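You operate a simulated robot arm through the tools that you are given. There is no shell and no other tool.

Carry out the task below with a simulated robot arm. There is one attempt and no reset: what you move stays moved.

Task
Change the rig's stroke to about 70 mm, lock the stop and prove it.
Fine: vent the rig first; air on again for a test run that shows the new stroke within 2 mm.

It is judged by the outcome, as a careful person would: the job done as asked, and still so three seconds after it is handed in. It fails if anything else is knocked over, pushed out of place, dropped, spilled or broken.

Robot
A 7-joint arm with a two-finger parallel gripper, fixed in place. Base frame: the origin is on the floor under the middle of its stand, x ahead of it, y to its left, z up. Lengths are in mm, angles in rad, forces in N, time in s.
With the tool pointing down near the work surface it reaches from about 260 to 680 mm from the base axis. Its first joint turns from -1.152 to 1.152 rad. Payload 1.57 kg.
Tool frame: the origin (TCP) lies between the finger pads and is the grasp point; the fingertips stand 30 mm ahead of it; z points along the fingers, y is the line along which they close. The gripper opens to 110 mm. The fingers are 24 mm wide and 12 mm thick; the gripper's body (48 by 112 mm) begins 78 mm behind the TCP.
Orientation is that of the tool frame in the base frame, as a unit quaternion [x, y, z, w]. With the fingers straight down and closing along the base's y, the tool's x points along the base's -x, its y along +y and its z along -z.

Tools
- The arm moves only by the tool drive_tool. Its argument "steps" is a list of rows, each a list of 7 numbers: the shift along the base's x, y, z in units of 25 mm (1.0 is 25 mm), then the turn, a rotation vector about the base's x, y, z in units of 8 degrees (1.0 is 8 degrees), then the finger opening in mm, from 0 to 110. In form: [[x, y, z, rx, ry, rz, hand], ...]. A call has 1 to 20 rows; each row shifts and turns the commanded pose from where the row before left it. A call with a number of a shift or a turn outside -1 to 1 is refused whole. Rows are played at 5 a second. More than 50 mm and 0.15 rad between two rows, or a gripper value outside its range, and nothing of the call is played. Where a pose cannot be reached the arm comes as near as it can. A force on the tool above 80 N (or 10 N above the force at the start of the call, whichever is more), or a blocked arm, ends the call early, and 0.2 s more pass. The fingers move at their own pace (about 108 mm/s each) and stop on an object; they squeeze with about 43 N. The grip force told is the motor's: it shows also when the fingers shut on nothing. Time passes only in rows, and 0.2 s behind the last, so rows that do not move let the fingers close. It gives the time, the measured TCP pose, the force on the tool (base axes), the opening and the grip force at its end, in the units of the frame above (readings bear some noise), with the torque about the TCP (base axes, N m) and any sound that the robot's microphone picked up.
- Cameras (640 x 400 px; columns grow to the right, rows downward): "scene" is fixed at [165.9, -386.8, 1414.1]; the picture's right is [0.79, -0.62, 0.00], its down [-0.29, -0.37, -0.89] and it looks along [0.54, 0.70, -0.46] (base axes); focal length 314 px, centre (320, 200). "wrist" rides on the gripper at [70, 16, -141] in the tool frame; the picture's right is [-0.23, 0.97, 0.00], its down [-0.86, -0.20, -0.48] and it looks along [-0.47, -0.11, 0.88] (tool axes); focal length 222 px, centre (320, 200).
- get_image(camera): a new picture of that camera. The clock stands still meanwhile.
- locate(camera, pixels): for up to 12 pixels [column, row] of the newest picture of that camera ("zoom" is the newest enlarged one), the place [x, y, z] in the base frame of the surface seen there, good to about 3 mm. The clock stands still meanwhile.
- enlarge(camera, box): a new picture of the part [left, top, right, bottom] of that camera's present view, enlarged. The clock stands still meanwhile.
- sign_off(): hands the job in; it is judged then, once.

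Open the gripper and draw the arm clear of the work before you hand the job in, unless the task says otherwise.

The tools are called after "Request:" by a JSON object that holds its "name" and its "arguments". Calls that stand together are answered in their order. drive_tool: Moves the arm, as the interface text tells. Its arguments: {"type":"object","properties":{"steps":{"type":"array","items":{"type":"array","items":{"type":"number"}}}},"required":["steps"]} The other tools are called the same way: get_image (camera) takes a picture; locate (camera, pixels) gives the place of the surface under pixels of a picture; enlarge (camera, box) takes an enlarged picture of a part of a camera's view; sign_off () hands the job in.

At the start:

```text
time_s: 0.0
tcp_pos: [361.6, -86.7, 1296.1]
ee_rot: [0.0, 1.0, 0.0, 0.0]
contact_force: [-0.6, 0.2, 0.3]
wrist_torque: [0.02, 0.0, -0.01]
finger_gap: 109.9
grasp_force: 0.1
```

scene: 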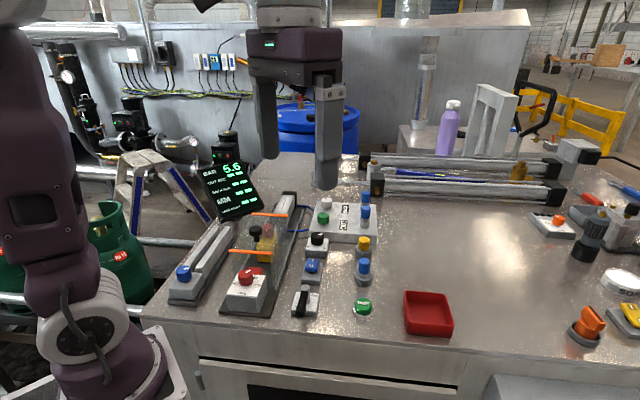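
wrist: 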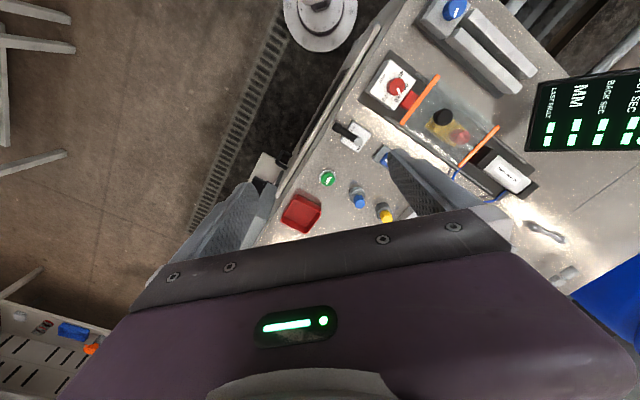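

I begin by looking closely at the bench: the screen around (230,185), the rig with the orange guard at (260,250), and the controls around (310,260).

Request:
{"name": "enlarge", "arguments": {"camera": "scene", "box": [160, 150, 400, 330]}}

Request:
{"name": "enlarge", "arguments": {"camera": "scene", "box": [350, 140, 640, 340]}}

Request:
{"name": "enlarge", "arguments": {"camera": "wrist", "box": [270, 0, 640, 230]}}

```text
2.22 times, centred on (280, 240) of scene
```

zoom: 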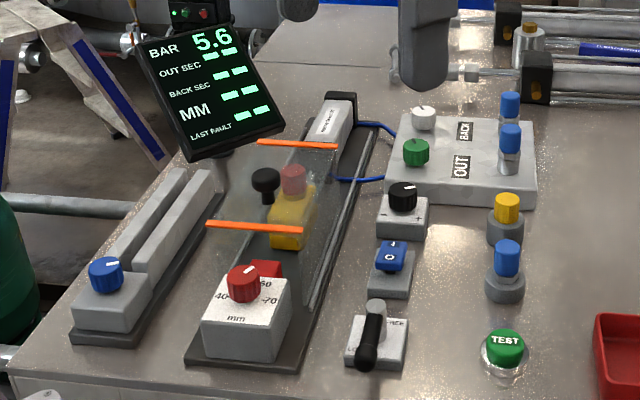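

```text
2.00 times, centred on (495, 240) of scene
```

zoom: 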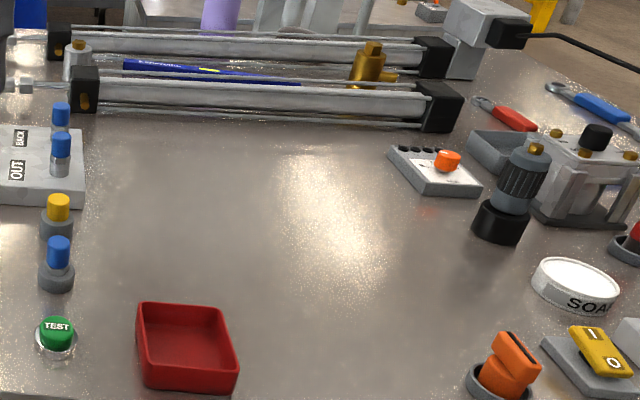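

```text
1.73 times, centred on (455, 115) of wrist
```

zoom: 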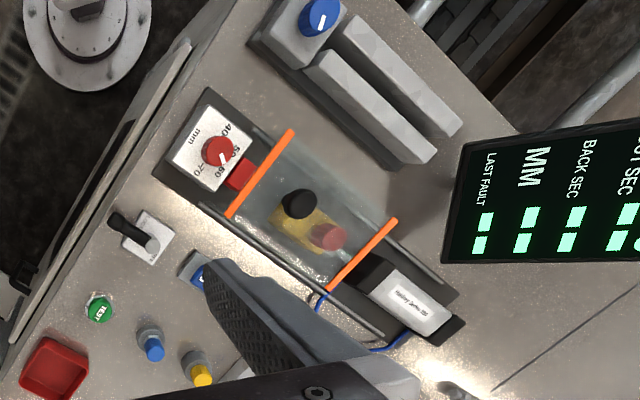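

The red dial shows 40/50/60/70 mm. There is a lever with a label, a blue I/O rocker and a green TEST button. I locate the main items.

Request:
{"name": "enlarge", "arguments": {"camera": "scene", "box": [280, 190, 390, 330]}}

Request:
{"name": "locate", "arguments": {"camera": "scene", "pixels": [[246, 275], [318, 239], [313, 264], [303, 297], [363, 305], [253, 231], [270, 218], [365, 242], [363, 265], [318, 205], [316, 217], [182, 270]]}}

Request:
{"name": "enlarge", "arguments": {"camera": "scene", "box": [210, 180, 310, 320]}}

```text
2.86 times, centred on (335, 260) of scene
```

zoom: 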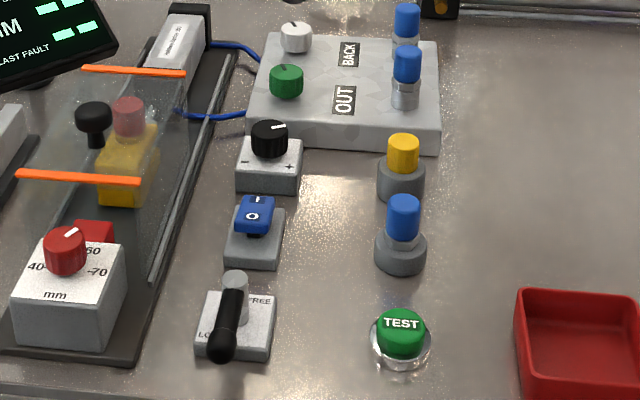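

```text
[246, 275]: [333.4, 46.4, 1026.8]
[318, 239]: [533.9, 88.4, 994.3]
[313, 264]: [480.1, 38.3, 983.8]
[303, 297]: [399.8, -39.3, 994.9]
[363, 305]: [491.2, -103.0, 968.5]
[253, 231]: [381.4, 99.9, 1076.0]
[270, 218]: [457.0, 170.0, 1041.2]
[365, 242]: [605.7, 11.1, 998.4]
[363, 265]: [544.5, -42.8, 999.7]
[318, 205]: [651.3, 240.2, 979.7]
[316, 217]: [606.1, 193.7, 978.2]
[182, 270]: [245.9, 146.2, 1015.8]
```

```text
2.86 times, centred on (260, 250) of scene
```

zoom: 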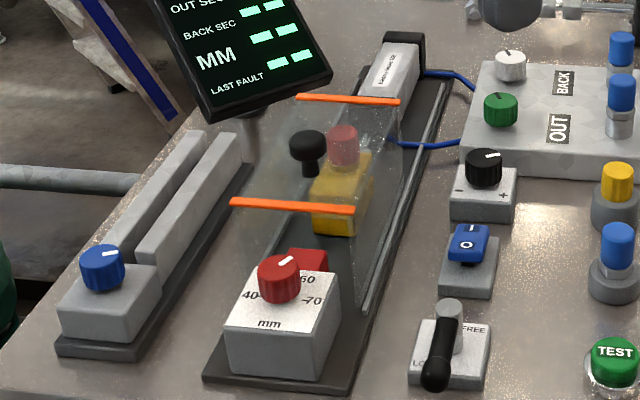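

The labels are partly hidden, so I bring the wrist camera nearer, staying well above everything (tool from z 1296 to about 1220), to read the dial, the lever and the rocker.

Request:
{"name": "drive_tool", "arguments": {"steps": [[0.5, 0.5, -1, 0, 0, 0, 110], [0.5, 0.5, -1, 0, 0, 0, 110], [0.0, 0.5, -1, 0, 0, 0, 110], [0, 0.5, 0, 0, 0, 0, 110], [0, 0, 0, 0, 0, 0, 110]]}}

Request:
{"name": "get_image", "arguments": {"camera": "wrist"}}

Request:
{"name": "get_image", "arguments": {"camera": "scene"}}

```text
time_s: 1.2
tcp_pos: [388.6, -36.2, 1221.0]
ee_rot: [0.0, 1.0, 0.0, 0.0]
contact_force: [-0.3, 0.3, -0.1]
wrist_torque: [0.0, 0.02, 0.02]
finger_gap: 110.0
grasp_force: 0.1
```

```text
taken
```

wrist: 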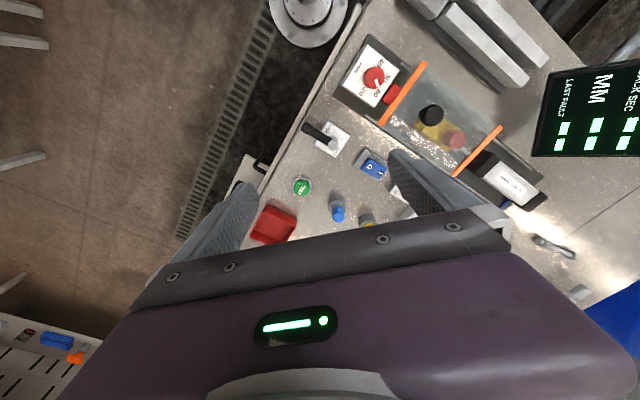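

```text
taken
```

scene: 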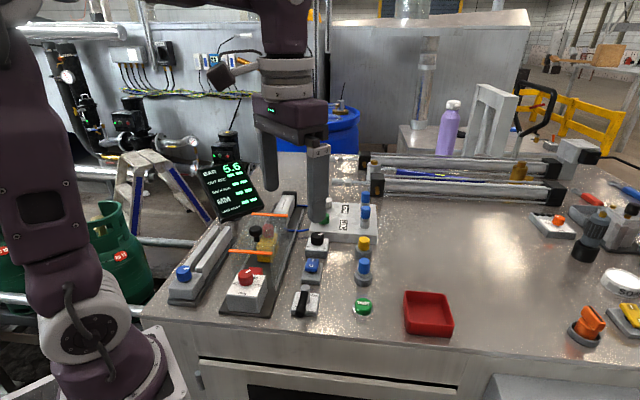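

The wrist view now shows the dial at (375,78), the lever at (325,135) and the rocker at (373,167). I enlarge these.

Request:
{"name": "enlarge", "arguments": {"camera": "wrist", "box": [290, 30, 430, 120]}}

Request:
{"name": "enlarge", "arguments": {"camera": "wrist", "box": [280, 110, 420, 250]}}

Request:
{"name": "enlarge", "arguments": {"camera": "wrist", "box": [370, 50, 560, 220]}}

Request:
{"name": "locate", "arguments": {"camera": "wrist", "pixels": [[375, 78], [330, 140], [312, 128], [373, 167], [302, 187], [432, 115], [455, 140], [338, 212], [420, 65], [501, 128], [390, 95], [330, 175]]}}

```text
4.44 times, centred on (360, 75) of wrist
```

zoom: 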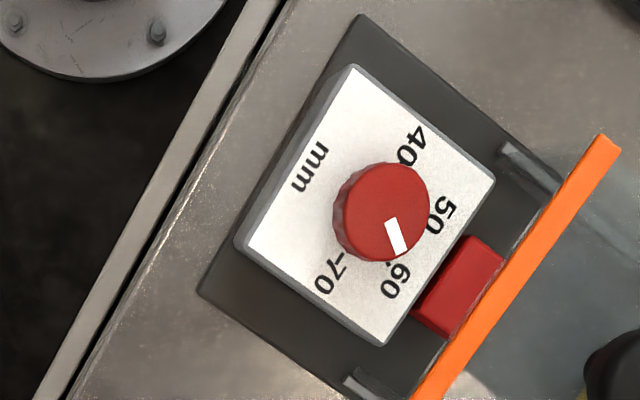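

```text
2.86 times, centred on (350, 180) of wrist
```

zoom: 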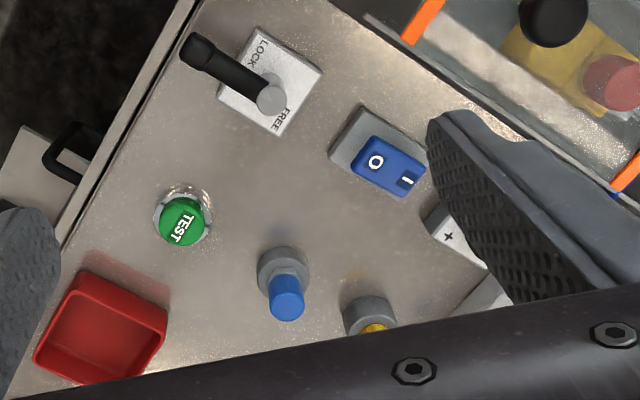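

```text
2.35 times, centred on (465, 135) of wrist
```

zoom: 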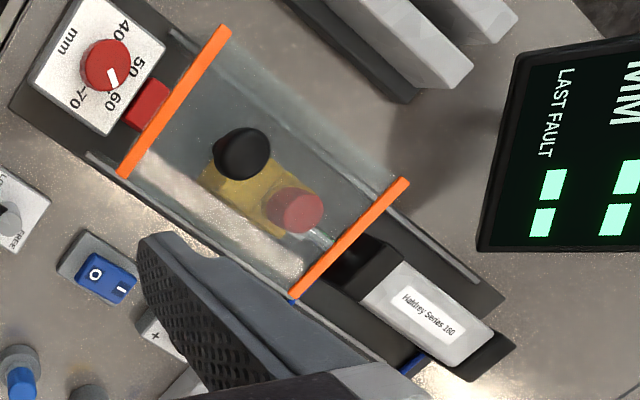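

```text
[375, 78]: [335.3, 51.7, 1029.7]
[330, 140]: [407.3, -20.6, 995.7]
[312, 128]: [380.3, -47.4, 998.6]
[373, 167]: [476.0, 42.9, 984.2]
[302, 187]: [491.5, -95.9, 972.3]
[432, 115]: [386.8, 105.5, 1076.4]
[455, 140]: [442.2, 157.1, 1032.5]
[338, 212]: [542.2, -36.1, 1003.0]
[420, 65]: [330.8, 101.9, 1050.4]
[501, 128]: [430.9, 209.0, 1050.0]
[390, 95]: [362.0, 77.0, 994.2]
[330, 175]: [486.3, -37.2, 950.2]
```

The dial pointer sits near 60. I zoom further on the lever plate and the rocker to see their present state and which way they move.

Request:
{"name": "enlarge", "arguments": {"camera": "wrist", "box": [295, 110, 365, 165]}}

Request:
{"name": "enlarge", "arguments": {"camera": "wrist", "box": [340, 140, 410, 195]}}

Request:
{"name": "enlarge", "arguments": {"camera": "scene", "box": [280, 225, 350, 325]}}

Request:
{"name": "enlarge", "arguments": {"camera": "scene", "box": [195, 155, 275, 225]}}

```text
7.27 times, centred on (330, 138) of wrist
```

zoom: 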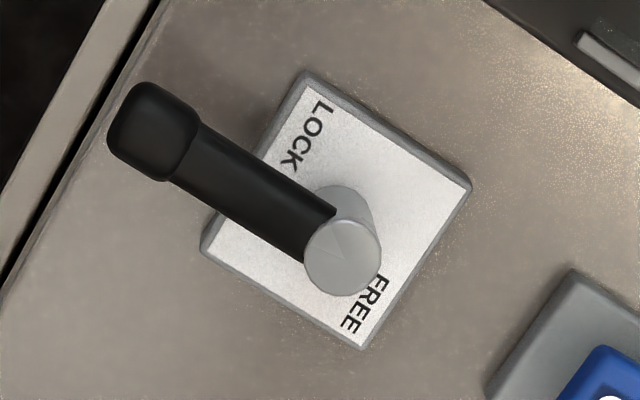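

```text
7.27 times, centred on (375, 168) of wrist
```

zoom: 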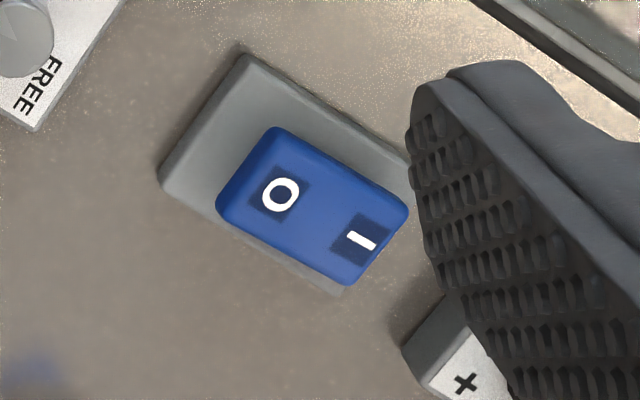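

```text
4.00 times, centred on (315, 275) of scene
```

zoom: 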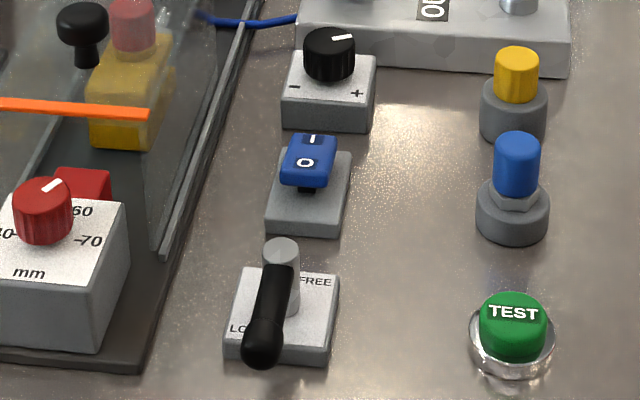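

```text
5.71 times, centred on (235, 190) of scene
```

zoom: 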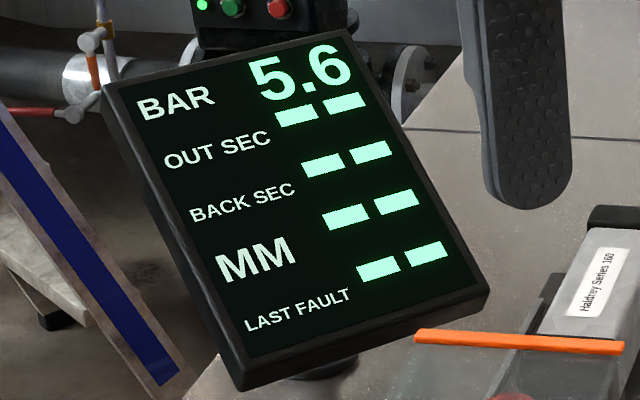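

The lever points to the front beside LOCK, with FREE a quarter turn to the right. The rocker's O end faces the front. I turn the tool 45° to line up with the bench and go down a little for a closer view, staying above z 1100.

Request:
{"name": "drive_tool", "arguments": {"steps": [[0, 0, -0.6, 0, 0, 1, 110], [0, 0, -0.6, 0, 0, 1, 110], [0, 0, -0.6, 0, 0, 1, 110], [0, 0, -0.6, 0, 0, 1, 110], [0, 0, -0.6, 0, 0, 1, 110], [0, 0, -0.6, 0, 0, 0.625, 110], [0, 0, 0, 0, 0, 0, 110]]}}

Request:
{"name": "get_image", "arguments": {"camera": "wrist"}}

Request:
{"name": "get_image", "arguments": {"camera": "scene"}}

```text
time_s: 2.8
tcp_pos: [389.4, -37.2, 1130.4]
ee_rot: [-0.383, 0.924, 0.001, 0.001]
contact_force: [-0.3, 1.1, 0.2]
wrist_torque: [-0.01, 0.0, 0.02]
finger_gap: 110.1
grasp_force: 0.0
```

```text
taken
```

wrist: 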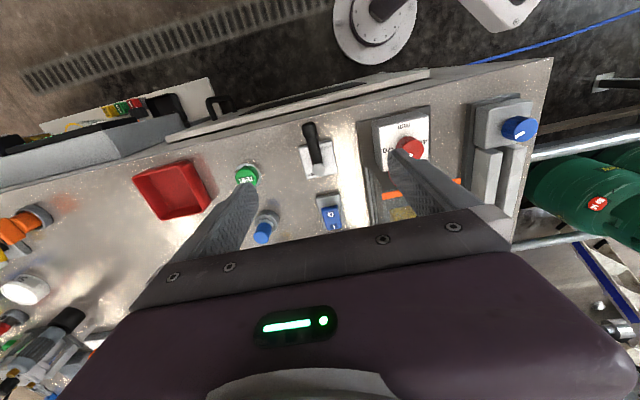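

```text
taken
```

scene: 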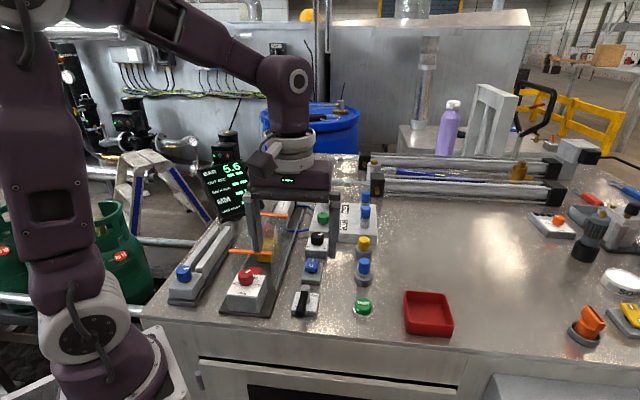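

Rocker at (330,212), lever at (315,150), dial at (408,148) in the wrist view. I enlarge and locate them.

Request:
{"name": "enlarge", "arguments": {"camera": "wrist", "box": [290, 185, 370, 240]}}

Request:
{"name": "locate", "arguments": {"camera": "zoom", "pixels": [[320, 215], [320, 240], [345, 290], [250, 80], [420, 200]]}}

Request:
{"name": "enlarge", "arguments": {"camera": "wrist", "box": [280, 110, 360, 185]}}

Request:
{"name": "locate", "arguments": {"camera": "wrist", "pixels": [[333, 211], [337, 225], [329, 203], [317, 162], [313, 140], [310, 128], [262, 230], [246, 174], [410, 148], [328, 195]]}}

```text
7.27 times, centred on (330, 212) of wrist
```

zoom: 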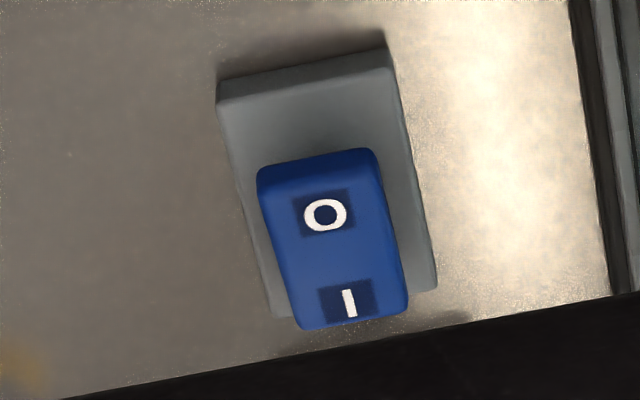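

```text
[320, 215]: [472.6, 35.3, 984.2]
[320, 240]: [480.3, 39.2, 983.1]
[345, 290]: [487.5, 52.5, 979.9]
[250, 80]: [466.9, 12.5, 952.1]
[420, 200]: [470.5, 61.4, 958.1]
```

```text
5.33 times, centred on (320, 148) of wrist
```

zoom: 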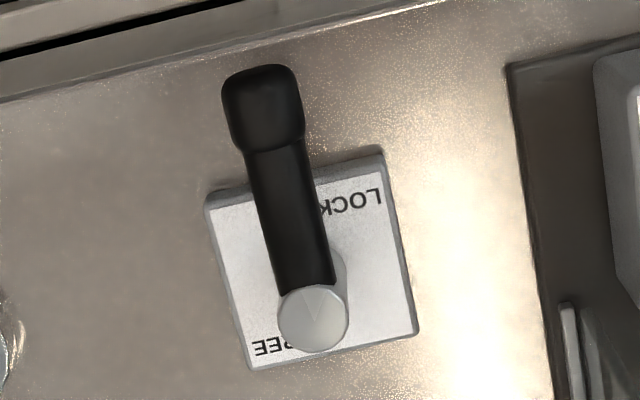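

```text
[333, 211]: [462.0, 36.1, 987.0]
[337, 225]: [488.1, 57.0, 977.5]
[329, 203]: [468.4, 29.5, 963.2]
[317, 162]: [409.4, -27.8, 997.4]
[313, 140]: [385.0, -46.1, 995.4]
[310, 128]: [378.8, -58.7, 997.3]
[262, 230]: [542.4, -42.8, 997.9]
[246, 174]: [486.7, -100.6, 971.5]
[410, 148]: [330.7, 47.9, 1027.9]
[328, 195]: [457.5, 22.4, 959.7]
```

O end of the rocker is up (z≈987) at about (463,31), I end down (z≈977), matching 5.6 bar. I close the fingers and move over the O end, stopping at tool z≈1040 (tips 1010) before pressing.

Request:
{"name": "drive_tool", "arguments": {"steps": [[0.9, 0.85, -0.4, 0, 0, 0, 0], [1, 0.95, -0.6, 0, 0, 0, 0], [1, 0.9, -0.8, 0, 0, 0, 0], [0, 0, -0.9, 0, 0, 0, 0], [0, 0, -0.8, 0, 0, 0, 0], [0, 0, 0, 0, 0, 0, 0]]}}

Request:
{"name": "get_image", "arguments": {"camera": "wrist"}}

Request:
{"name": "enlarge", "arguments": {"camera": "scene", "box": [230, 180, 380, 320]}}

```text
time_s: 4.2
tcp_pos: [462.1, 30.6, 1042.9]
ee_rot: [-0.382, 0.924, 0.0, 0.0]
contact_force: [-0.4, -0.1, -0.5]
wrist_torque: [0.01, -0.01, 0.01]
finger_gap: 0.0
grasp_force: 21.8
```

```text
taken
```

wrist: 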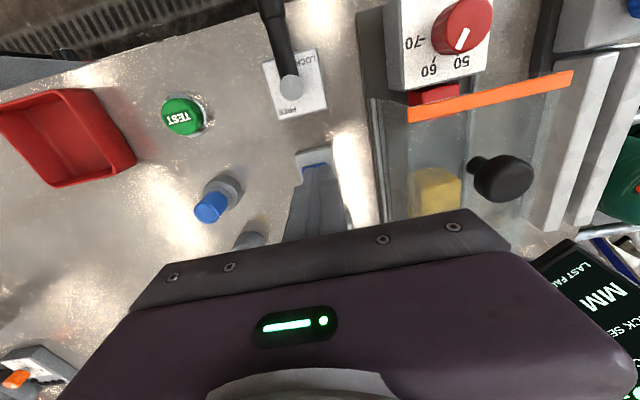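

```text
2.86 times, centred on (305, 250) of scene
```

zoom: 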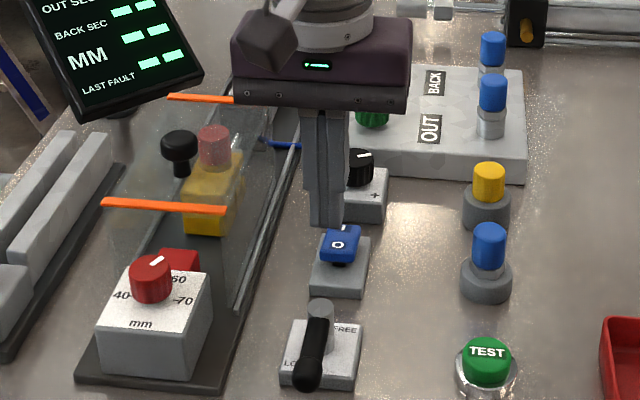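

The fingers look slightly left of the rocker's centre line. I check the rocker position again in this enlarged view.

Request:
{"name": "locate", "arguments": {"camera": "zoom", "pixels": [[338, 244], [325, 250], [352, 250], [338, 232], [340, 262], [312, 292], [362, 296], [370, 240]]}}

Request:
{"name": "enlarge", "arguments": {"camera": "scene", "box": [290, 230, 340, 290]}}

```text
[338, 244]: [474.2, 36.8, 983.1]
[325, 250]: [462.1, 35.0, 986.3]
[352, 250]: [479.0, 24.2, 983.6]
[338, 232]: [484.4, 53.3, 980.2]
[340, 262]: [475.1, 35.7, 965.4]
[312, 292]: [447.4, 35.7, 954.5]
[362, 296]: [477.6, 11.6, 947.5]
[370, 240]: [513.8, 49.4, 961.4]
```

```text
6.67 times, centred on (315, 260) of scene
```

zoom: 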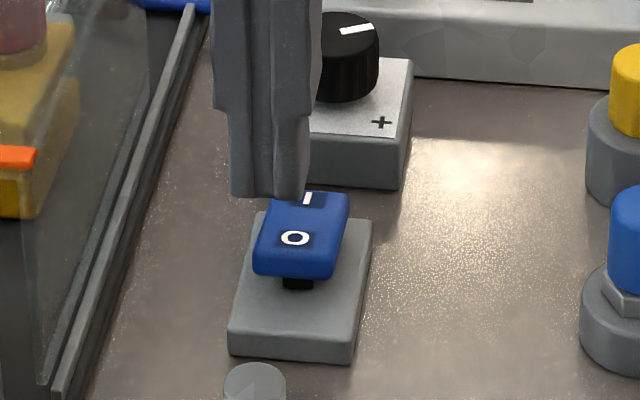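

The fingers need about 4 mm to the right. I shift to about (464,27) and press the O end gently down to tips ≈ z 978.

Request:
{"name": "drive_tool", "arguments": {"steps": [[0.08, -0.14, -0.3, 0, 0, 0, 0], [0, 0, -0.4, 0, 0, 0, 0], [0, 0, -0.3, 0, 0, 0, 0], [0, 0, -0.1, 0, 0, 0, 0], [0, 0, -0.1, 0, 0, 0, 0], [0, 0, -0.1, 0, 0, 0, 0], [0, 0, -0.1, 0, 0, 0, 0], [0, 0, 0, 0, 0, 0, 0]]}}

Request:
{"name": "enlarge", "arguments": {"camera": "scene", "box": [195, 155, 345, 295]}}

```text
time_s: 6.0
tcp_pos: [462.8, 27.8, 1011.4]
ee_rot: [-0.383, 0.924, -0.001, 0.002]
contact_force: [-9.9, 1.2, 53.3]
wrist_torque: [0.57, -0.07, -0.44]
finger_gap: 0.0
grasp_force: 21.4
```

```text
2.86 times, centred on (270, 225) of scene
```

zoom: 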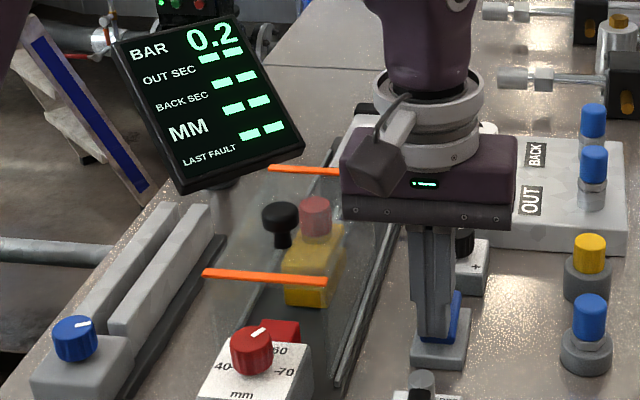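

BAR dropped to 0.2, so the rocker switched and the rig is venting. I lift off and confirm it stays at O and falls to zero.

Request:
{"name": "drive_tool", "arguments": {"steps": [[0, 0, 0.4, 0, 0, 0, 0], [0, 0, 0.8, 0, 0, 0, 0], [0, 0, 0.8, 0, 0, 0, 0], [0, 0, 0.8, 0, 0, 0, 0], [-1, -0.9, 0.6, 0, 0, 0, 0], [-1, -0.9, 0, 0, 0, 0, 0], [0, 0, 0, 0, 0, 0, 0]]}}

Request:
{"name": "enlarge", "arguments": {"camera": "scene", "box": [195, 155, 345, 325]}}

Request:
{"name": "get_image", "arguments": {"camera": "wrist"}}

```text
time_s: 7.6
tcp_pos: [413.0, -18.3, 1093.8]
ee_rot: [-0.383, 0.924, -0.001, 0.0]
contact_force: [0.1, -0.6, 1.0]
wrist_torque: [0.01, 0.01, -0.02]
finger_gap: 0.1
grasp_force: 20.7
```

```text
2.35 times, centred on (270, 240) of scene
```

zoom: 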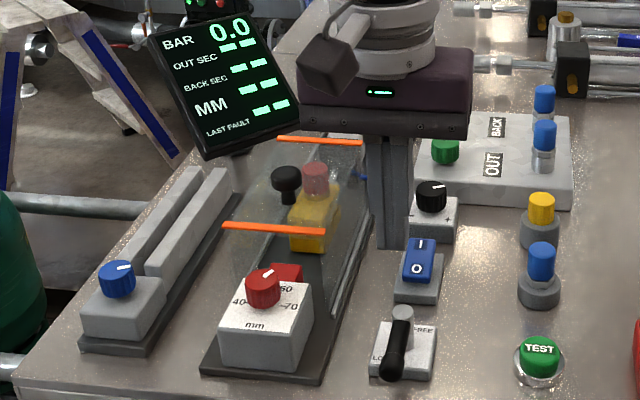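

```text
taken
```

wrist: 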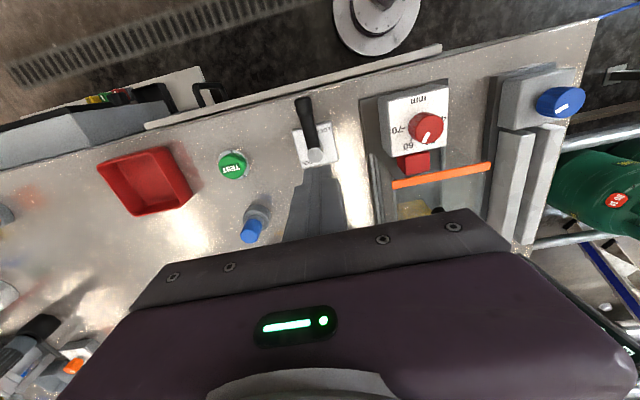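

BAR reads 0.0 and the rocker stays at O. Next the lever: pivot ≈(408,-25), handle end ≈(379,-57). I move to its left side above (363,-31) and check the clearance before lowering.

Request:
{"name": "drive_tool", "arguments": {"steps": [[-0.67, -0.165, 0, 0, 0, 0, 0], [-0.67, -0.165, -0.6, 0, 0, 0, 0], [-0.67, -0.165, -0.7, 0, 0, 0, 0], [0, 0, -0.8, 0, 0, 0, 0], [0, 0, 0, 0, 0, 0, 0]]}}

Request:
{"name": "enlarge", "arguments": {"camera": "scene", "box": [230, 210, 380, 330]}}

Request:
{"name": "get_image", "arguments": {"camera": "wrist"}}

```text
time_s: 8.8
tcp_pos: [363.7, -29.9, 1039.4]
ee_rot: [-0.382, 0.924, 0.001, 0.0]
contact_force: [0.4, -0.6, -0.8]
wrist_torque: [-0.06, 0.0, -0.01]
finger_gap: 0.0
grasp_force: 21.7
```

```text
3.33 times, centred on (305, 270) of scene
```

zoom: 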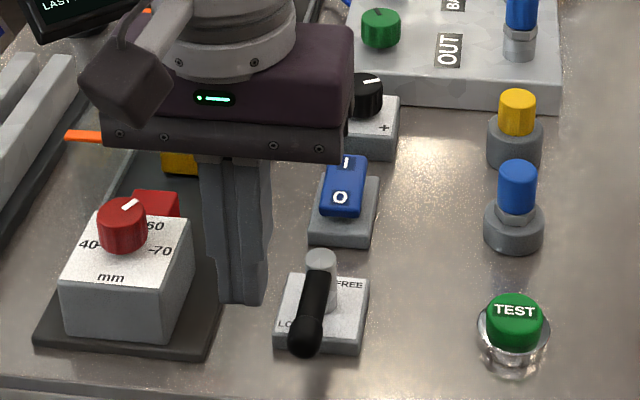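

```text
taken
```

wrist: 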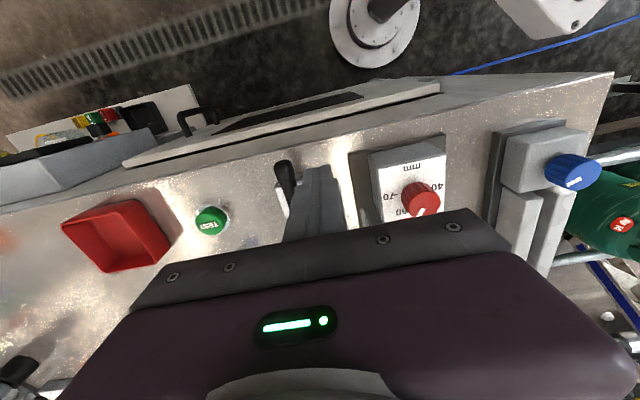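

The tips clear the handle on its left (tip right edge at 272, handle left edge at 290 in the zoom). I go down to tool z≈1008 and sweep the lever along its arc towards FREE.

Request:
{"name": "drive_tool", "arguments": {"steps": [[0, 0, -0.6, 0, 0, 0, 0], [0, 0, -0.65, 0, 0, 0, 0], [0.1, -0.12, 0, 0, 0, 0, 0], [0.11, -0.12, 0, 0, 0, 0, 0], [0.11, -0.28, 0, 0, 0, 0, 0], [0.12, -0.28, 0, 0, 0, 0, 0], [0.19, -0.21, 0, 0, 0, 0, 0], [0.18, -0.21, 0, 0, 0, 0, 0]]}}

Request:
{"name": "enlarge", "arguments": {"camera": "scene", "box": [230, 210, 380, 330]}}

```text
time_s: 10.6
tcp_pos: [382.8, -60.4, 1009.2]
ee_rot: [-0.382, 0.924, 0.0, 0.0]
contact_force: [-0.6, 1.2, -0.2]
wrist_torque: [0.01, 0.02, 0.03]
finger_gap: 0.0
grasp_force: 21.7
```

```text
3.33 times, centred on (305, 270) of scene
```

zoom: 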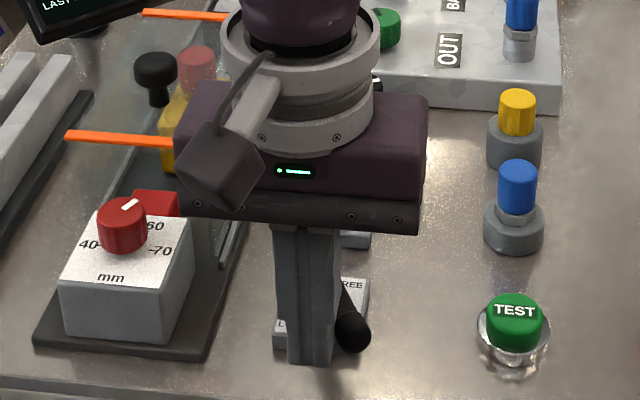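

The lever follows easily (about 45° turned, force ~1 N). I carry on along the arc to the FREE end.

Request:
{"name": "drive_tool", "arguments": {"steps": [[0.3, -0.12, 0, 0, 0, 0, 0], [0.31, -0.11, 0, 0, 0, 0, 0], [0.25, -0.03, 0, 0, 0, 0, 0], [0.26, -0.02, 0, 0, 0, 0, 0], [0.17, 0.06, 0, 0, 0, 0, 0], [0.17, 0.06, 0, 0, 0, 0, 0], [0, 0, 0, 0, 0, 0, 0]]}}

Request:
{"name": "enlarge", "arguments": {"camera": "scene", "box": [230, 210, 380, 330]}}

Request:
{"name": "enlarge", "arguments": {"camera": "wrist", "box": [200, 120, 440, 260]}}

```text
time_s: 12.2
tcp_pos: [418.9, -63.8, 1008.9]
ee_rot: [-0.382, 0.924, -0.001, 0.0]
contact_force: [-0.4, -0.1, -0.2]
wrist_torque: [-0.03, -0.02, -0.01]
finger_gap: 0.1
grasp_force: 21.4
```

```text
3.33 times, centred on (305, 270) of scene
```

zoom: 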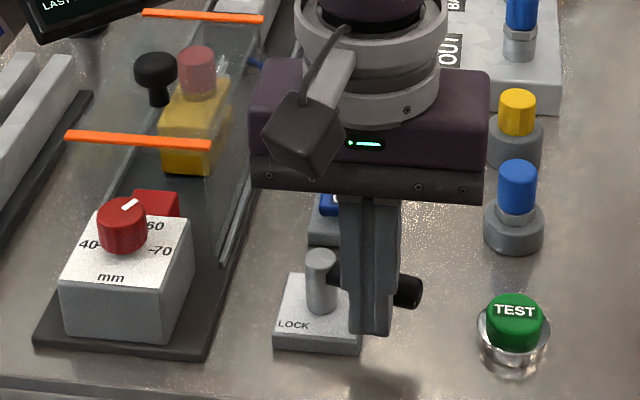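

```text
2.67 times, centred on (320, 190) of wrist
```

zoom: 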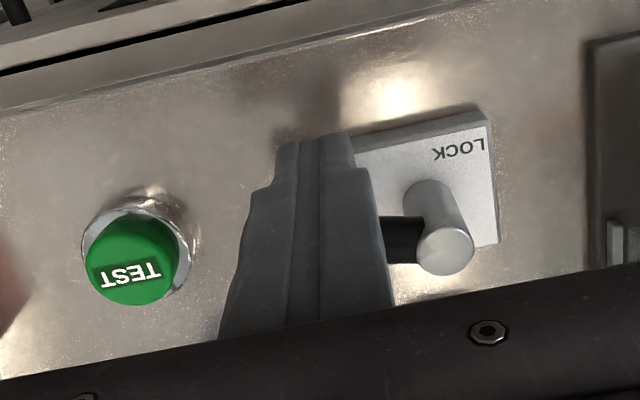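

The lever is now nearly square to the right. I nudge in small steps towards the back to feel whether it has an end stop at FREE.

Request:
{"name": "drive_tool", "arguments": {"steps": [[0.06, 0.06, 0, 0, 0, 0, 0], [0.06, 0.06, 0, 0, 0, 0, 0], [0, 0, 0, 0, 0, 0, 0]]}}

Request:
{"name": "enlarge", "arguments": {"camera": "scene", "box": [270, 240, 350, 320]}}

```text
time_s: 13.0
tcp_pos: [422.0, -61.9, 1008.7]
ee_rot: [-0.383, 0.924, 0.001, 0.0]
contact_force: [0.4, -0.2, 0.6]
wrist_torque: [-0.01, 0.01, -0.01]
finger_gap: 0.2
grasp_force: 21.2
```

```text
5.00 times, centred on (310, 280) of scene
```

zoom: 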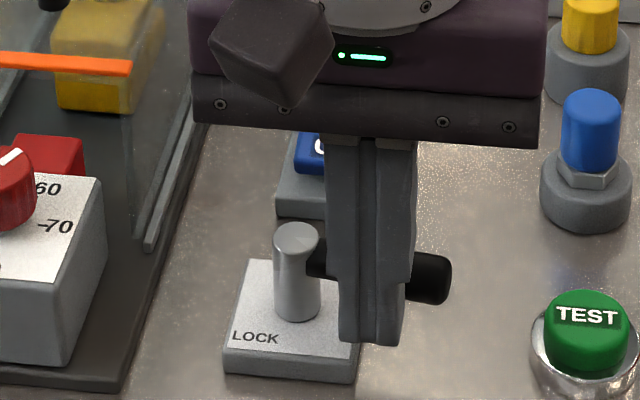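

There is still no resistance. I push a few more millimetres in small steps, then back off and look at the lever unobstructed.

Request:
{"name": "drive_tool", "arguments": {"steps": [[0.05, 0.05, 0, 0, 0, 0, 0], [0.05, 0.05, 0, 0, 0, 0, 0], [0, 0, 0, 0, 0, 0, 0]]}}

Request:
{"name": "drive_tool", "arguments": {"steps": [[-0.3, -0.3, 0, 0, 0, 0, 0], [-0.3, -0.3, 0.4, 0, 0, 0, 0], [0, 0, 1, 0, 0, 0, 0], [0, 0, 1, 0, 0, 0, 0], [-0.8, 0.6, 0.5, 0, 0, 0, 0], [-0.8, 0.6, 0, 0, 0, 0, 60], [0, 0, 0, 0, 0, 0, 110], [0, 0, 0, 0, 0, 0, 110]]}}

Request:
{"name": "enlarge", "arguments": {"camera": "scene", "box": [270, 240, 350, 320]}}

Request:
{"name": "get_image", "arguments": {"camera": "wrist"}}

```text
time_s: 13.8
tcp_pos: [425.1, -58.7, 1009.4]
ee_rot: [-0.383, 0.924, 0.0, 0.0]
contact_force: [-0.5, -0.2, -0.4]
wrist_torque: [0.0, 0.03, 0.0]
finger_gap: 0.2
grasp_force: 21.0
```

```text
time_s: 15.6
tcp_pos: [369.0, -44.1, 1081.8]
ee_rot: [-0.383, 0.924, 0.0, -0.001]
contact_force: [-1.1, 0.2, 0.0]
wrist_torque: [0.02, -0.01, 0.0]
finger_gap: 109.7
grasp_force: 0.0
```

```text
5.00 times, centred on (310, 280) of scene
```

zoom: 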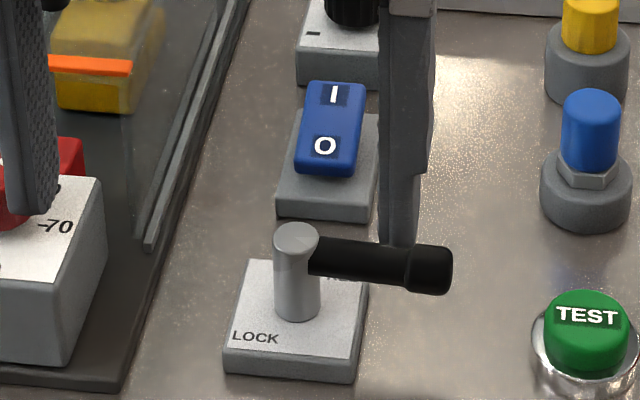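

```text
taken
```

wrist: 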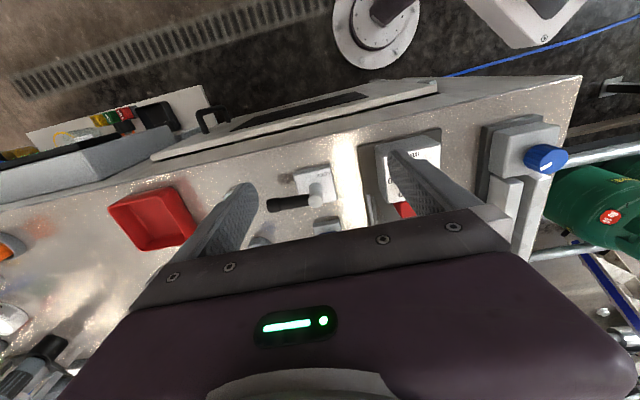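

The lever now points squarely right to FREE, and the rocker is at O. Next I look straight at the dial: raise slightly and move over it with the fingers open wide.

Request:
{"name": "drive_tool", "arguments": {"steps": [[0, 0, 0.8, 0, 0, 0, 110], [-0.85, 1, 0, 0, 0, 0, 110], [-0.85, 1, 0, 0, 0, 0, 110], [-0.85, 1, 0, 0, 0, 0, 110], [0, 0, 0, 0, 0, 0, 110]]}}

Request:
{"name": "get_image", "arguments": {"camera": "wrist"}}

Request:
{"name": "get_image", "arguments": {"camera": "scene"}}

```text
time_s: 16.8
tcp_pos: [305.3, 30.8, 1101.7]
ee_rot: [-0.383, 0.924, 0.0, 0.0]
contact_force: [-0.6, 0.8, -0.3]
wrist_torque: [0.02, 0.01, 0.06]
finger_gap: 110.0
grasp_force: 0.0
```

```text
taken
```

wrist: 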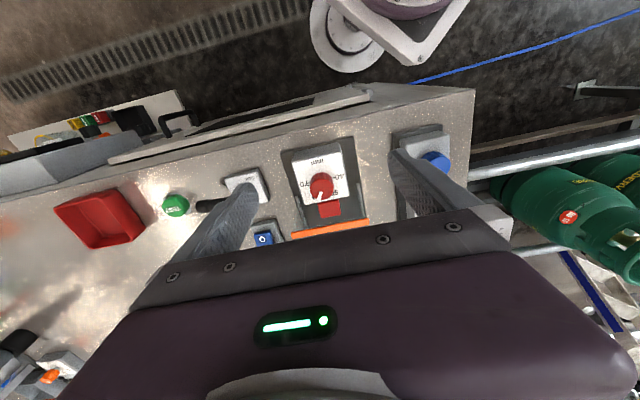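

```text
taken
```

scene: 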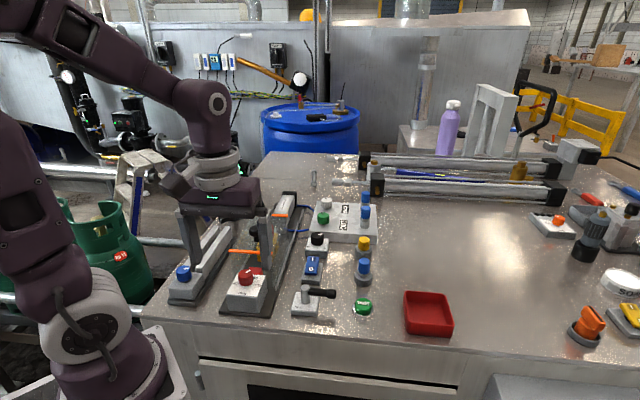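

The dial sits at about (320,184) in the wrist view. I enlarge it and locate the centre, marks and pointer.

Request:
{"name": "enlarge", "arguments": {"camera": "wrist", "box": [280, 150, 365, 225]}}

```text
5.33 times, centred on (322, 188) of wrist
```

zoom: 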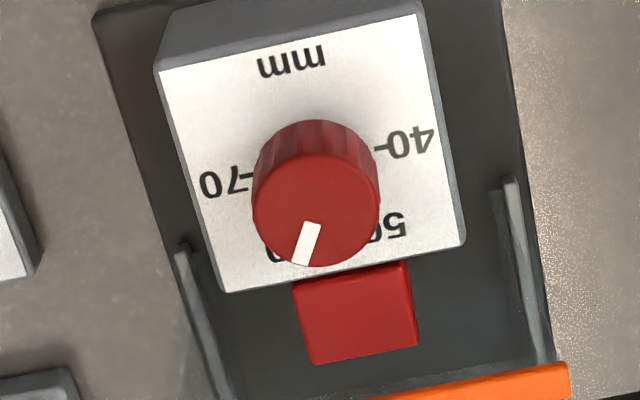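

The 40 and 70 marks lie exactly left and right of the dial centre, so 6° per mm. The pointer is about 24° clockwise of "back" (≈59 mm), so it needs about 66° clockwise. I locate the knob for gripping.

Request:
{"name": "locate", "arguments": {"camera": "zoom", "pixels": [[317, 208], [317, 190], [355, 208], [280, 208], [317, 245], [317, 140], [250, 176], [383, 147], [305, 255], [355, 310], [500, 380], [380, 395]]}}

Request:
{"name": "enlarge", "arguments": {"camera": "scene", "box": [215, 235, 285, 320]}}

Request:
{"name": "locate", "arguments": {"camera": "scene", "pixels": [[244, 272], [246, 268], [241, 275], [250, 275], [246, 281], [236, 252], [260, 253]]}}

```text
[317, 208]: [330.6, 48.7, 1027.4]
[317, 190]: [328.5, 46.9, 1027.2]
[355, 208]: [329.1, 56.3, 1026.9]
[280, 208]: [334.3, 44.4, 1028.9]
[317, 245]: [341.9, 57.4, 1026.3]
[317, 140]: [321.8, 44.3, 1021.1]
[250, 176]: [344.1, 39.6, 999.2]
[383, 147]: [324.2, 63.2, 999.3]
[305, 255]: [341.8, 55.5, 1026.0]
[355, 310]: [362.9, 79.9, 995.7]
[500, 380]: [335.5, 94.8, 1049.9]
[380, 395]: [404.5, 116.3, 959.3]
```

```text
4.71 times, centred on (250, 278) of scene
```

zoom: 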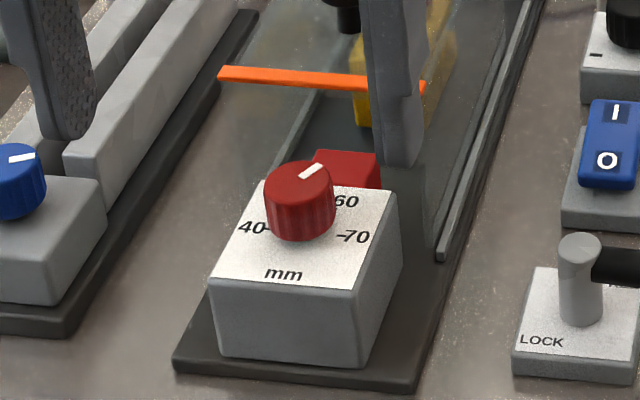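

```text
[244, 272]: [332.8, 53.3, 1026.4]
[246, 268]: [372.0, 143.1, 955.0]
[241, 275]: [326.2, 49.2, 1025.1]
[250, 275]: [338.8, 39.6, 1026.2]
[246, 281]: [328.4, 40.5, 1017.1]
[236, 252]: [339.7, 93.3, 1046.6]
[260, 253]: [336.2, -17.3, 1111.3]
```

Knob centre ≈(332.5,50), top z≈1027, diameter ≈26 mm, plate z≈999; the guard's orange bar is about 33 mm behind the centre. I turn the tool to yaw ≈78° with a 45 mm opening so the fingers stay clear of the bar for the whole turn, and centre over the knob at height.

Request:
{"name": "drive_tool", "arguments": {"steps": [[0, 0, 0, 0, 0, 1, 45], [0, 0, 0, 0, 0, 1, 45], [0, 0, 0, 0, 0, 1, 45], [0.5, 0.38, 0, 0, 0, 1, 45], [0.6, 0.4, 0, 0, 0, 0.125, 45], [0, 0, 0, 0, 0, 0, 45]]}}

Request:
{"name": "get_image", "arguments": {"camera": "wrist"}}

Request:
{"name": "enlarge", "arguments": {"camera": "scene", "box": [200, 200, 300, 320]}}

```text
time_s: 18.2
tcp_pos: [334.2, 51.7, 1103.5]
ee_rot: [-0.63, 0.777, -0.001, 0.001]
contact_force: [-0.9, -0.1, 0.0]
wrist_torque: [-0.04, -0.02, -0.01]
finger_gap: 45.0
grasp_force: 0.1
```

```text
taken
```

wrist: 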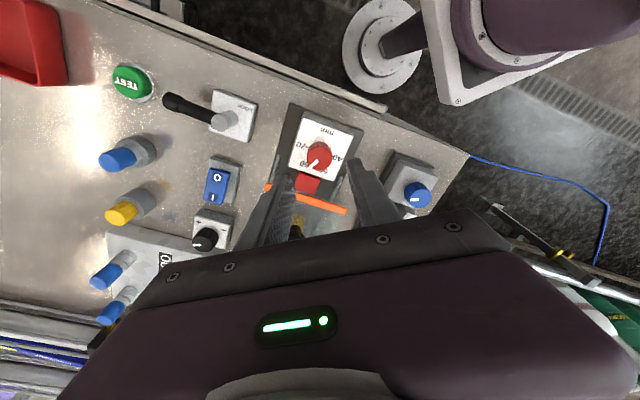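

```text
3.33 times, centred on (250, 260) of scene
```

zoom: 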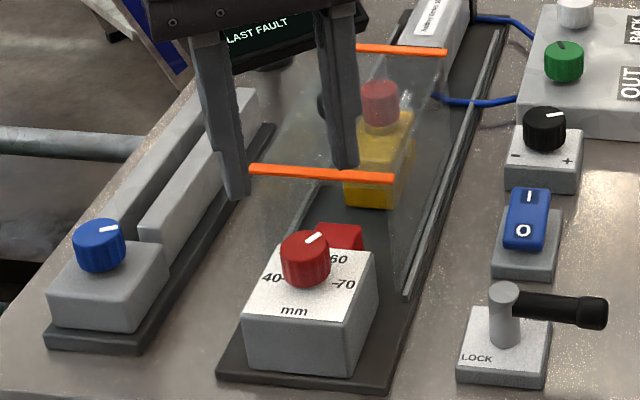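

Yaw is now 78° and the fingers straddle the knob from above. I lower until the tips are just above the knob (z≈1037) and check the centring, and also where the screen is.

Request:
{"name": "drive_tool", "arguments": {"steps": [[0, 0, -0.7, 0, 0, 0, 45], [0, 0, -0.7, 0, 0, 0, 45], [0, 0, 0, 0, 0, 0, 45]]}}

Request:
{"name": "enlarge", "arguments": {"camera": "wrist", "box": [240, 100, 400, 230]}}

Request:
{"name": "enlarge", "arguments": {"camera": "scene", "box": [200, 200, 300, 320]}}

Request:
{"name": "locate", "arguments": {"camera": "scene", "pixels": [[225, 180], [210, 200], [246, 200], [222, 217]]}}

```text
time_s: 19.0
tcp_pos: [332.6, 51.0, 1066.3]
ee_rot: [-0.629, 0.777, 0.0, 0.0]
contact_force: [-0.6, 0.9, 0.0]
wrist_torque: [0.02, -0.01, -0.02]
finger_gap: 45.0
grasp_force: 0.0
```

```text
3.08 times, centred on (320, 165) of wrist
```

zoom: 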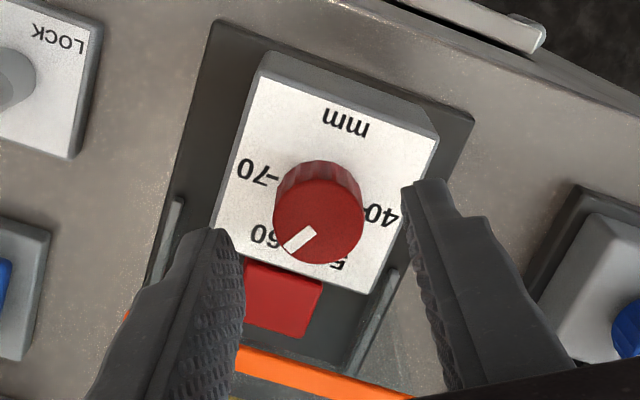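

```text
3.33 times, centred on (250, 260) of scene
```

zoom: 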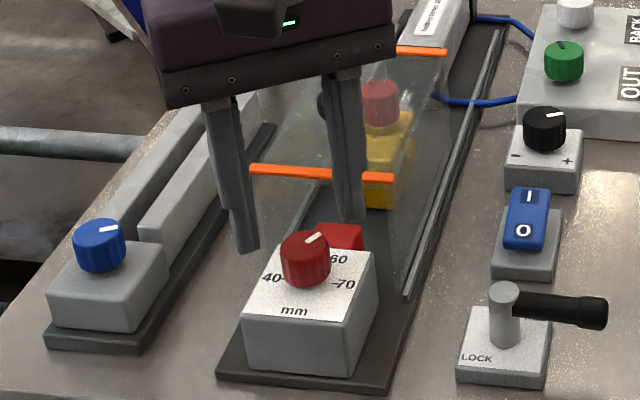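

```text
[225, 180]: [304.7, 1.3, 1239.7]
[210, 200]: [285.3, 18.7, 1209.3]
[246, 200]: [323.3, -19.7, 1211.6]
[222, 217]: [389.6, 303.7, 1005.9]
```

The tips straddle the knob. Before going lower I check the near end of the orange bar against the right finger.

Request:
{"name": "locate", "arguments": {"camera": "zoom", "pixels": [[388, 180], [378, 178], [300, 173], [260, 170], [390, 174], [350, 218], [240, 250], [335, 225]]}}

Request:
{"name": "locate", "arguments": {"camera": "wrist", "pixels": [[320, 224], [340, 228], [355, 231], [283, 203], [296, 222]]}}

```text
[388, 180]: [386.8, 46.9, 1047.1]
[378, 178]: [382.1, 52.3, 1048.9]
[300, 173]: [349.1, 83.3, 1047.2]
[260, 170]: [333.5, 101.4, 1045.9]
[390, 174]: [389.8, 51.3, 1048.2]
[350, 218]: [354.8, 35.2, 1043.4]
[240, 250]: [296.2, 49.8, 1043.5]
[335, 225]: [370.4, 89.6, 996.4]
```

```text
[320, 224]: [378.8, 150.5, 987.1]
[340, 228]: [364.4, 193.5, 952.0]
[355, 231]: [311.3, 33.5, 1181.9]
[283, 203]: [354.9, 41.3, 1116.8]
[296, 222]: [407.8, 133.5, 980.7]
```

The bar is about 35 mm behind the knob centre, so there are about 5 mm to spare. Fingers are centred; I lower to tips ≈1005 and close on the knob.

Request:
{"name": "drive_tool", "arguments": {"steps": [[0, 0, -0.4, 0, 0, 0, 45], [0, 0, -0.4, 0, 0, 0, 45], [0, 0, -0.4, 0, 0, 0, 45], [0, 0, 0, 0, 0, 0, 45]]}}

Request:
{"name": "drive_tool", "arguments": {"steps": [[0, 0, 0, 0, 0, 0, 30], [0, 0, 0, 0, 0, 0, 20], [0, 0, 0, 0, 0, 0, 20]]}}

Request:
{"name": "enlarge", "arguments": {"camera": "wrist", "box": [240, 100, 400, 230]}}

```text
time_s: 20.0
tcp_pos: [333.7, 49.9, 1036.4]
ee_rot: [-0.629, 0.777, 0.0, 0.0]
contact_force: [0.3, -0.5, 1.0]
wrist_torque: [-0.02, 0.02, 0.03]
finger_gap: 45.0
grasp_force: 0.1
```

```text
time_s: 20.8
tcp_pos: [333.7, 50.1, 1036.6]
ee_rot: [-0.629, 0.778, -0.001, 0.001]
contact_force: [10.0, -3.8, -7.0]
wrist_torque: [-0.08, -0.23, 0.0]
finger_gap: 25.8
grasp_force: 37.0
```

```text
3.08 times, centred on (320, 165) of wrist
```

zoom: 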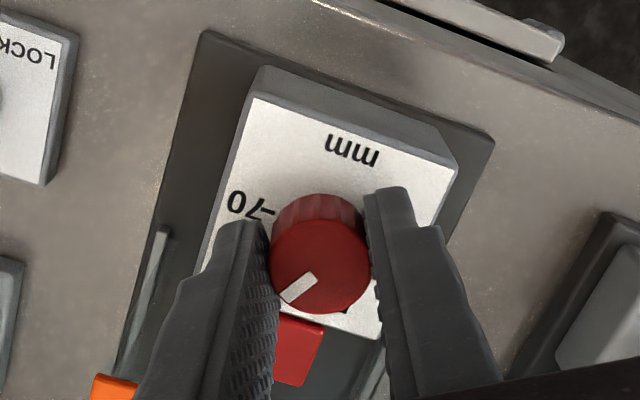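

The knob is gripped (gap 25.8, side force about 10 N). I turn clockwise 32° first and check the pointer and the red stop.

Request:
{"name": "drive_tool", "arguments": {"steps": [[0, 0, 0, 0, 0, -0.5, 20], [0, 0, 0, 0, 0, -0.5, 20], [0, 0, 0, 0, 0, -0.75, 20], [0, 0, 0, 0, 0, -0.75, 20], [0, 0, 0, 0, 0, -0.75, 20], [0, 0, 0, 0, 0, -0.75, 20], [0, 0, 0, 0, 0, 0, 20]]}}

Request:
{"name": "get_image", "arguments": {"camera": "wrist"}}

Request:
{"name": "enlarge", "arguments": {"camera": "scene", "box": [200, 200, 300, 320]}}

```text
time_s: 22.4
tcp_pos: [333.9, 49.8, 1037.2]
ee_rot: [-0.389, 0.921, 0.0, 0.0]
contact_force: [3.9, 3.3, -6.5]
wrist_torque: [0.49, -0.36, -0.03]
finger_gap: 25.5
grasp_force: 36.9
```

```text
taken
```

wrist: 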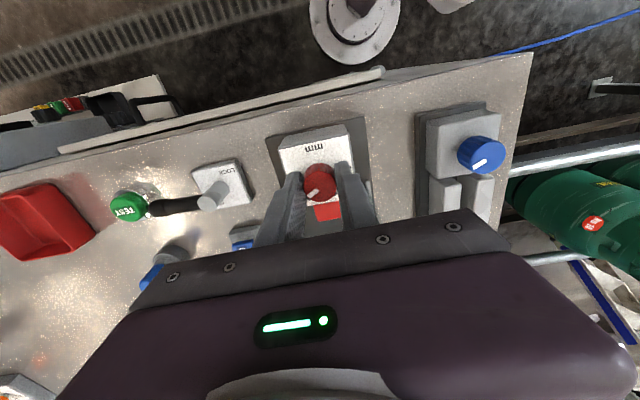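

```text
3.33 times, centred on (250, 260) of scene
```

zoom: 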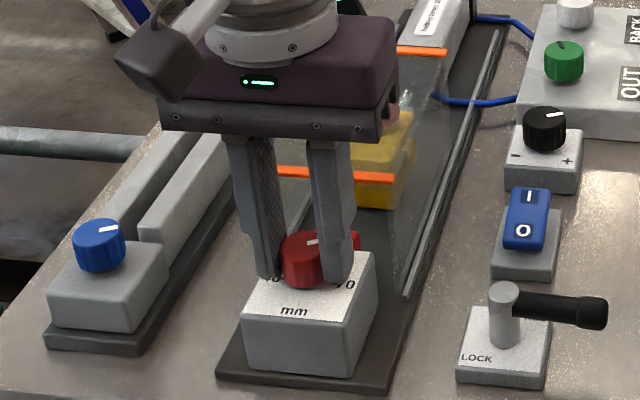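

The pointer turned with the grip (yaw 78→46°) and the stop moved. I turn the remaining 34°.

Request:
{"name": "drive_tool", "arguments": {"steps": [[0, 0, 0, 0, 0, -0.75, 20], [0, 0, 0, 0, 0, -0.75, 20], [0, 0, 0, 0, 0, -0.75, 20], [0, 0, 0, 0, 0, -0.75, 20], [0, 0, 0, 0, 0, -0.75, 20], [0, 0, 0, 0, 0, -0.5, 20], [0, 0, 0, 0, 0, 0, 20]]}}

Request:
{"name": "get_image", "arguments": {"camera": "wrist"}}

Request:
{"name": "enlarge", "arguments": {"camera": "wrist", "box": [240, 100, 400, 230]}}

Request:
{"name": "enlarge", "arguments": {"camera": "scene", "box": [200, 200, 300, 320]}}

```text
time_s: 24.0
tcp_pos: [332.8, 50.3, 1036.8]
ee_rot: [-0.103, 0.995, -0.001, -0.001]
contact_force: [-10.5, 10.7, 0.0]
wrist_torque: [0.11, 0.73, 0.33]
finger_gap: 25.7
grasp_force: 36.7
```

```text
taken
```

wrist: 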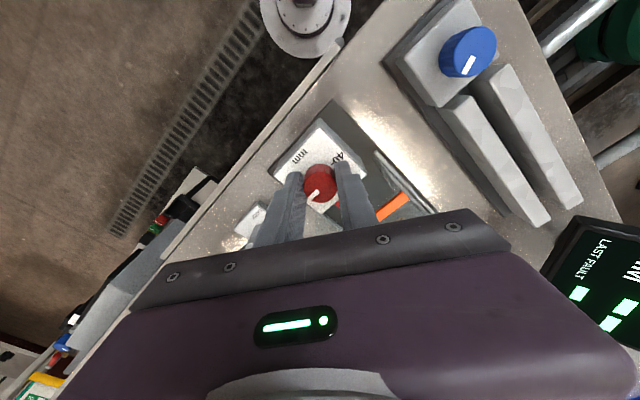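

```text
3.08 times, centred on (320, 165) of wrist
```

zoom: 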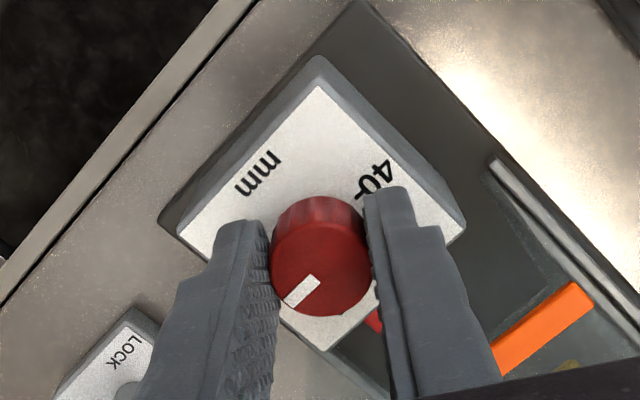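

```text
3.33 times, centred on (250, 260) of scene
```

zoom: 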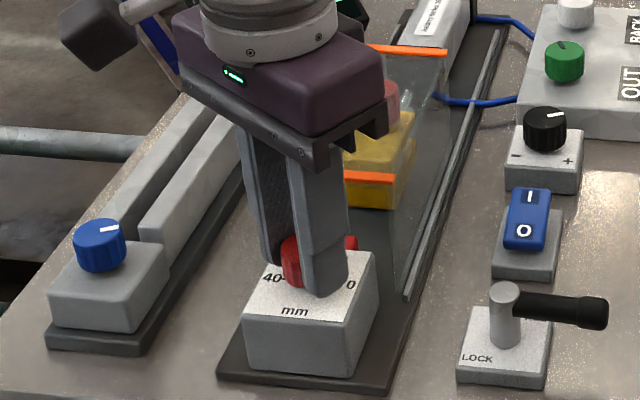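

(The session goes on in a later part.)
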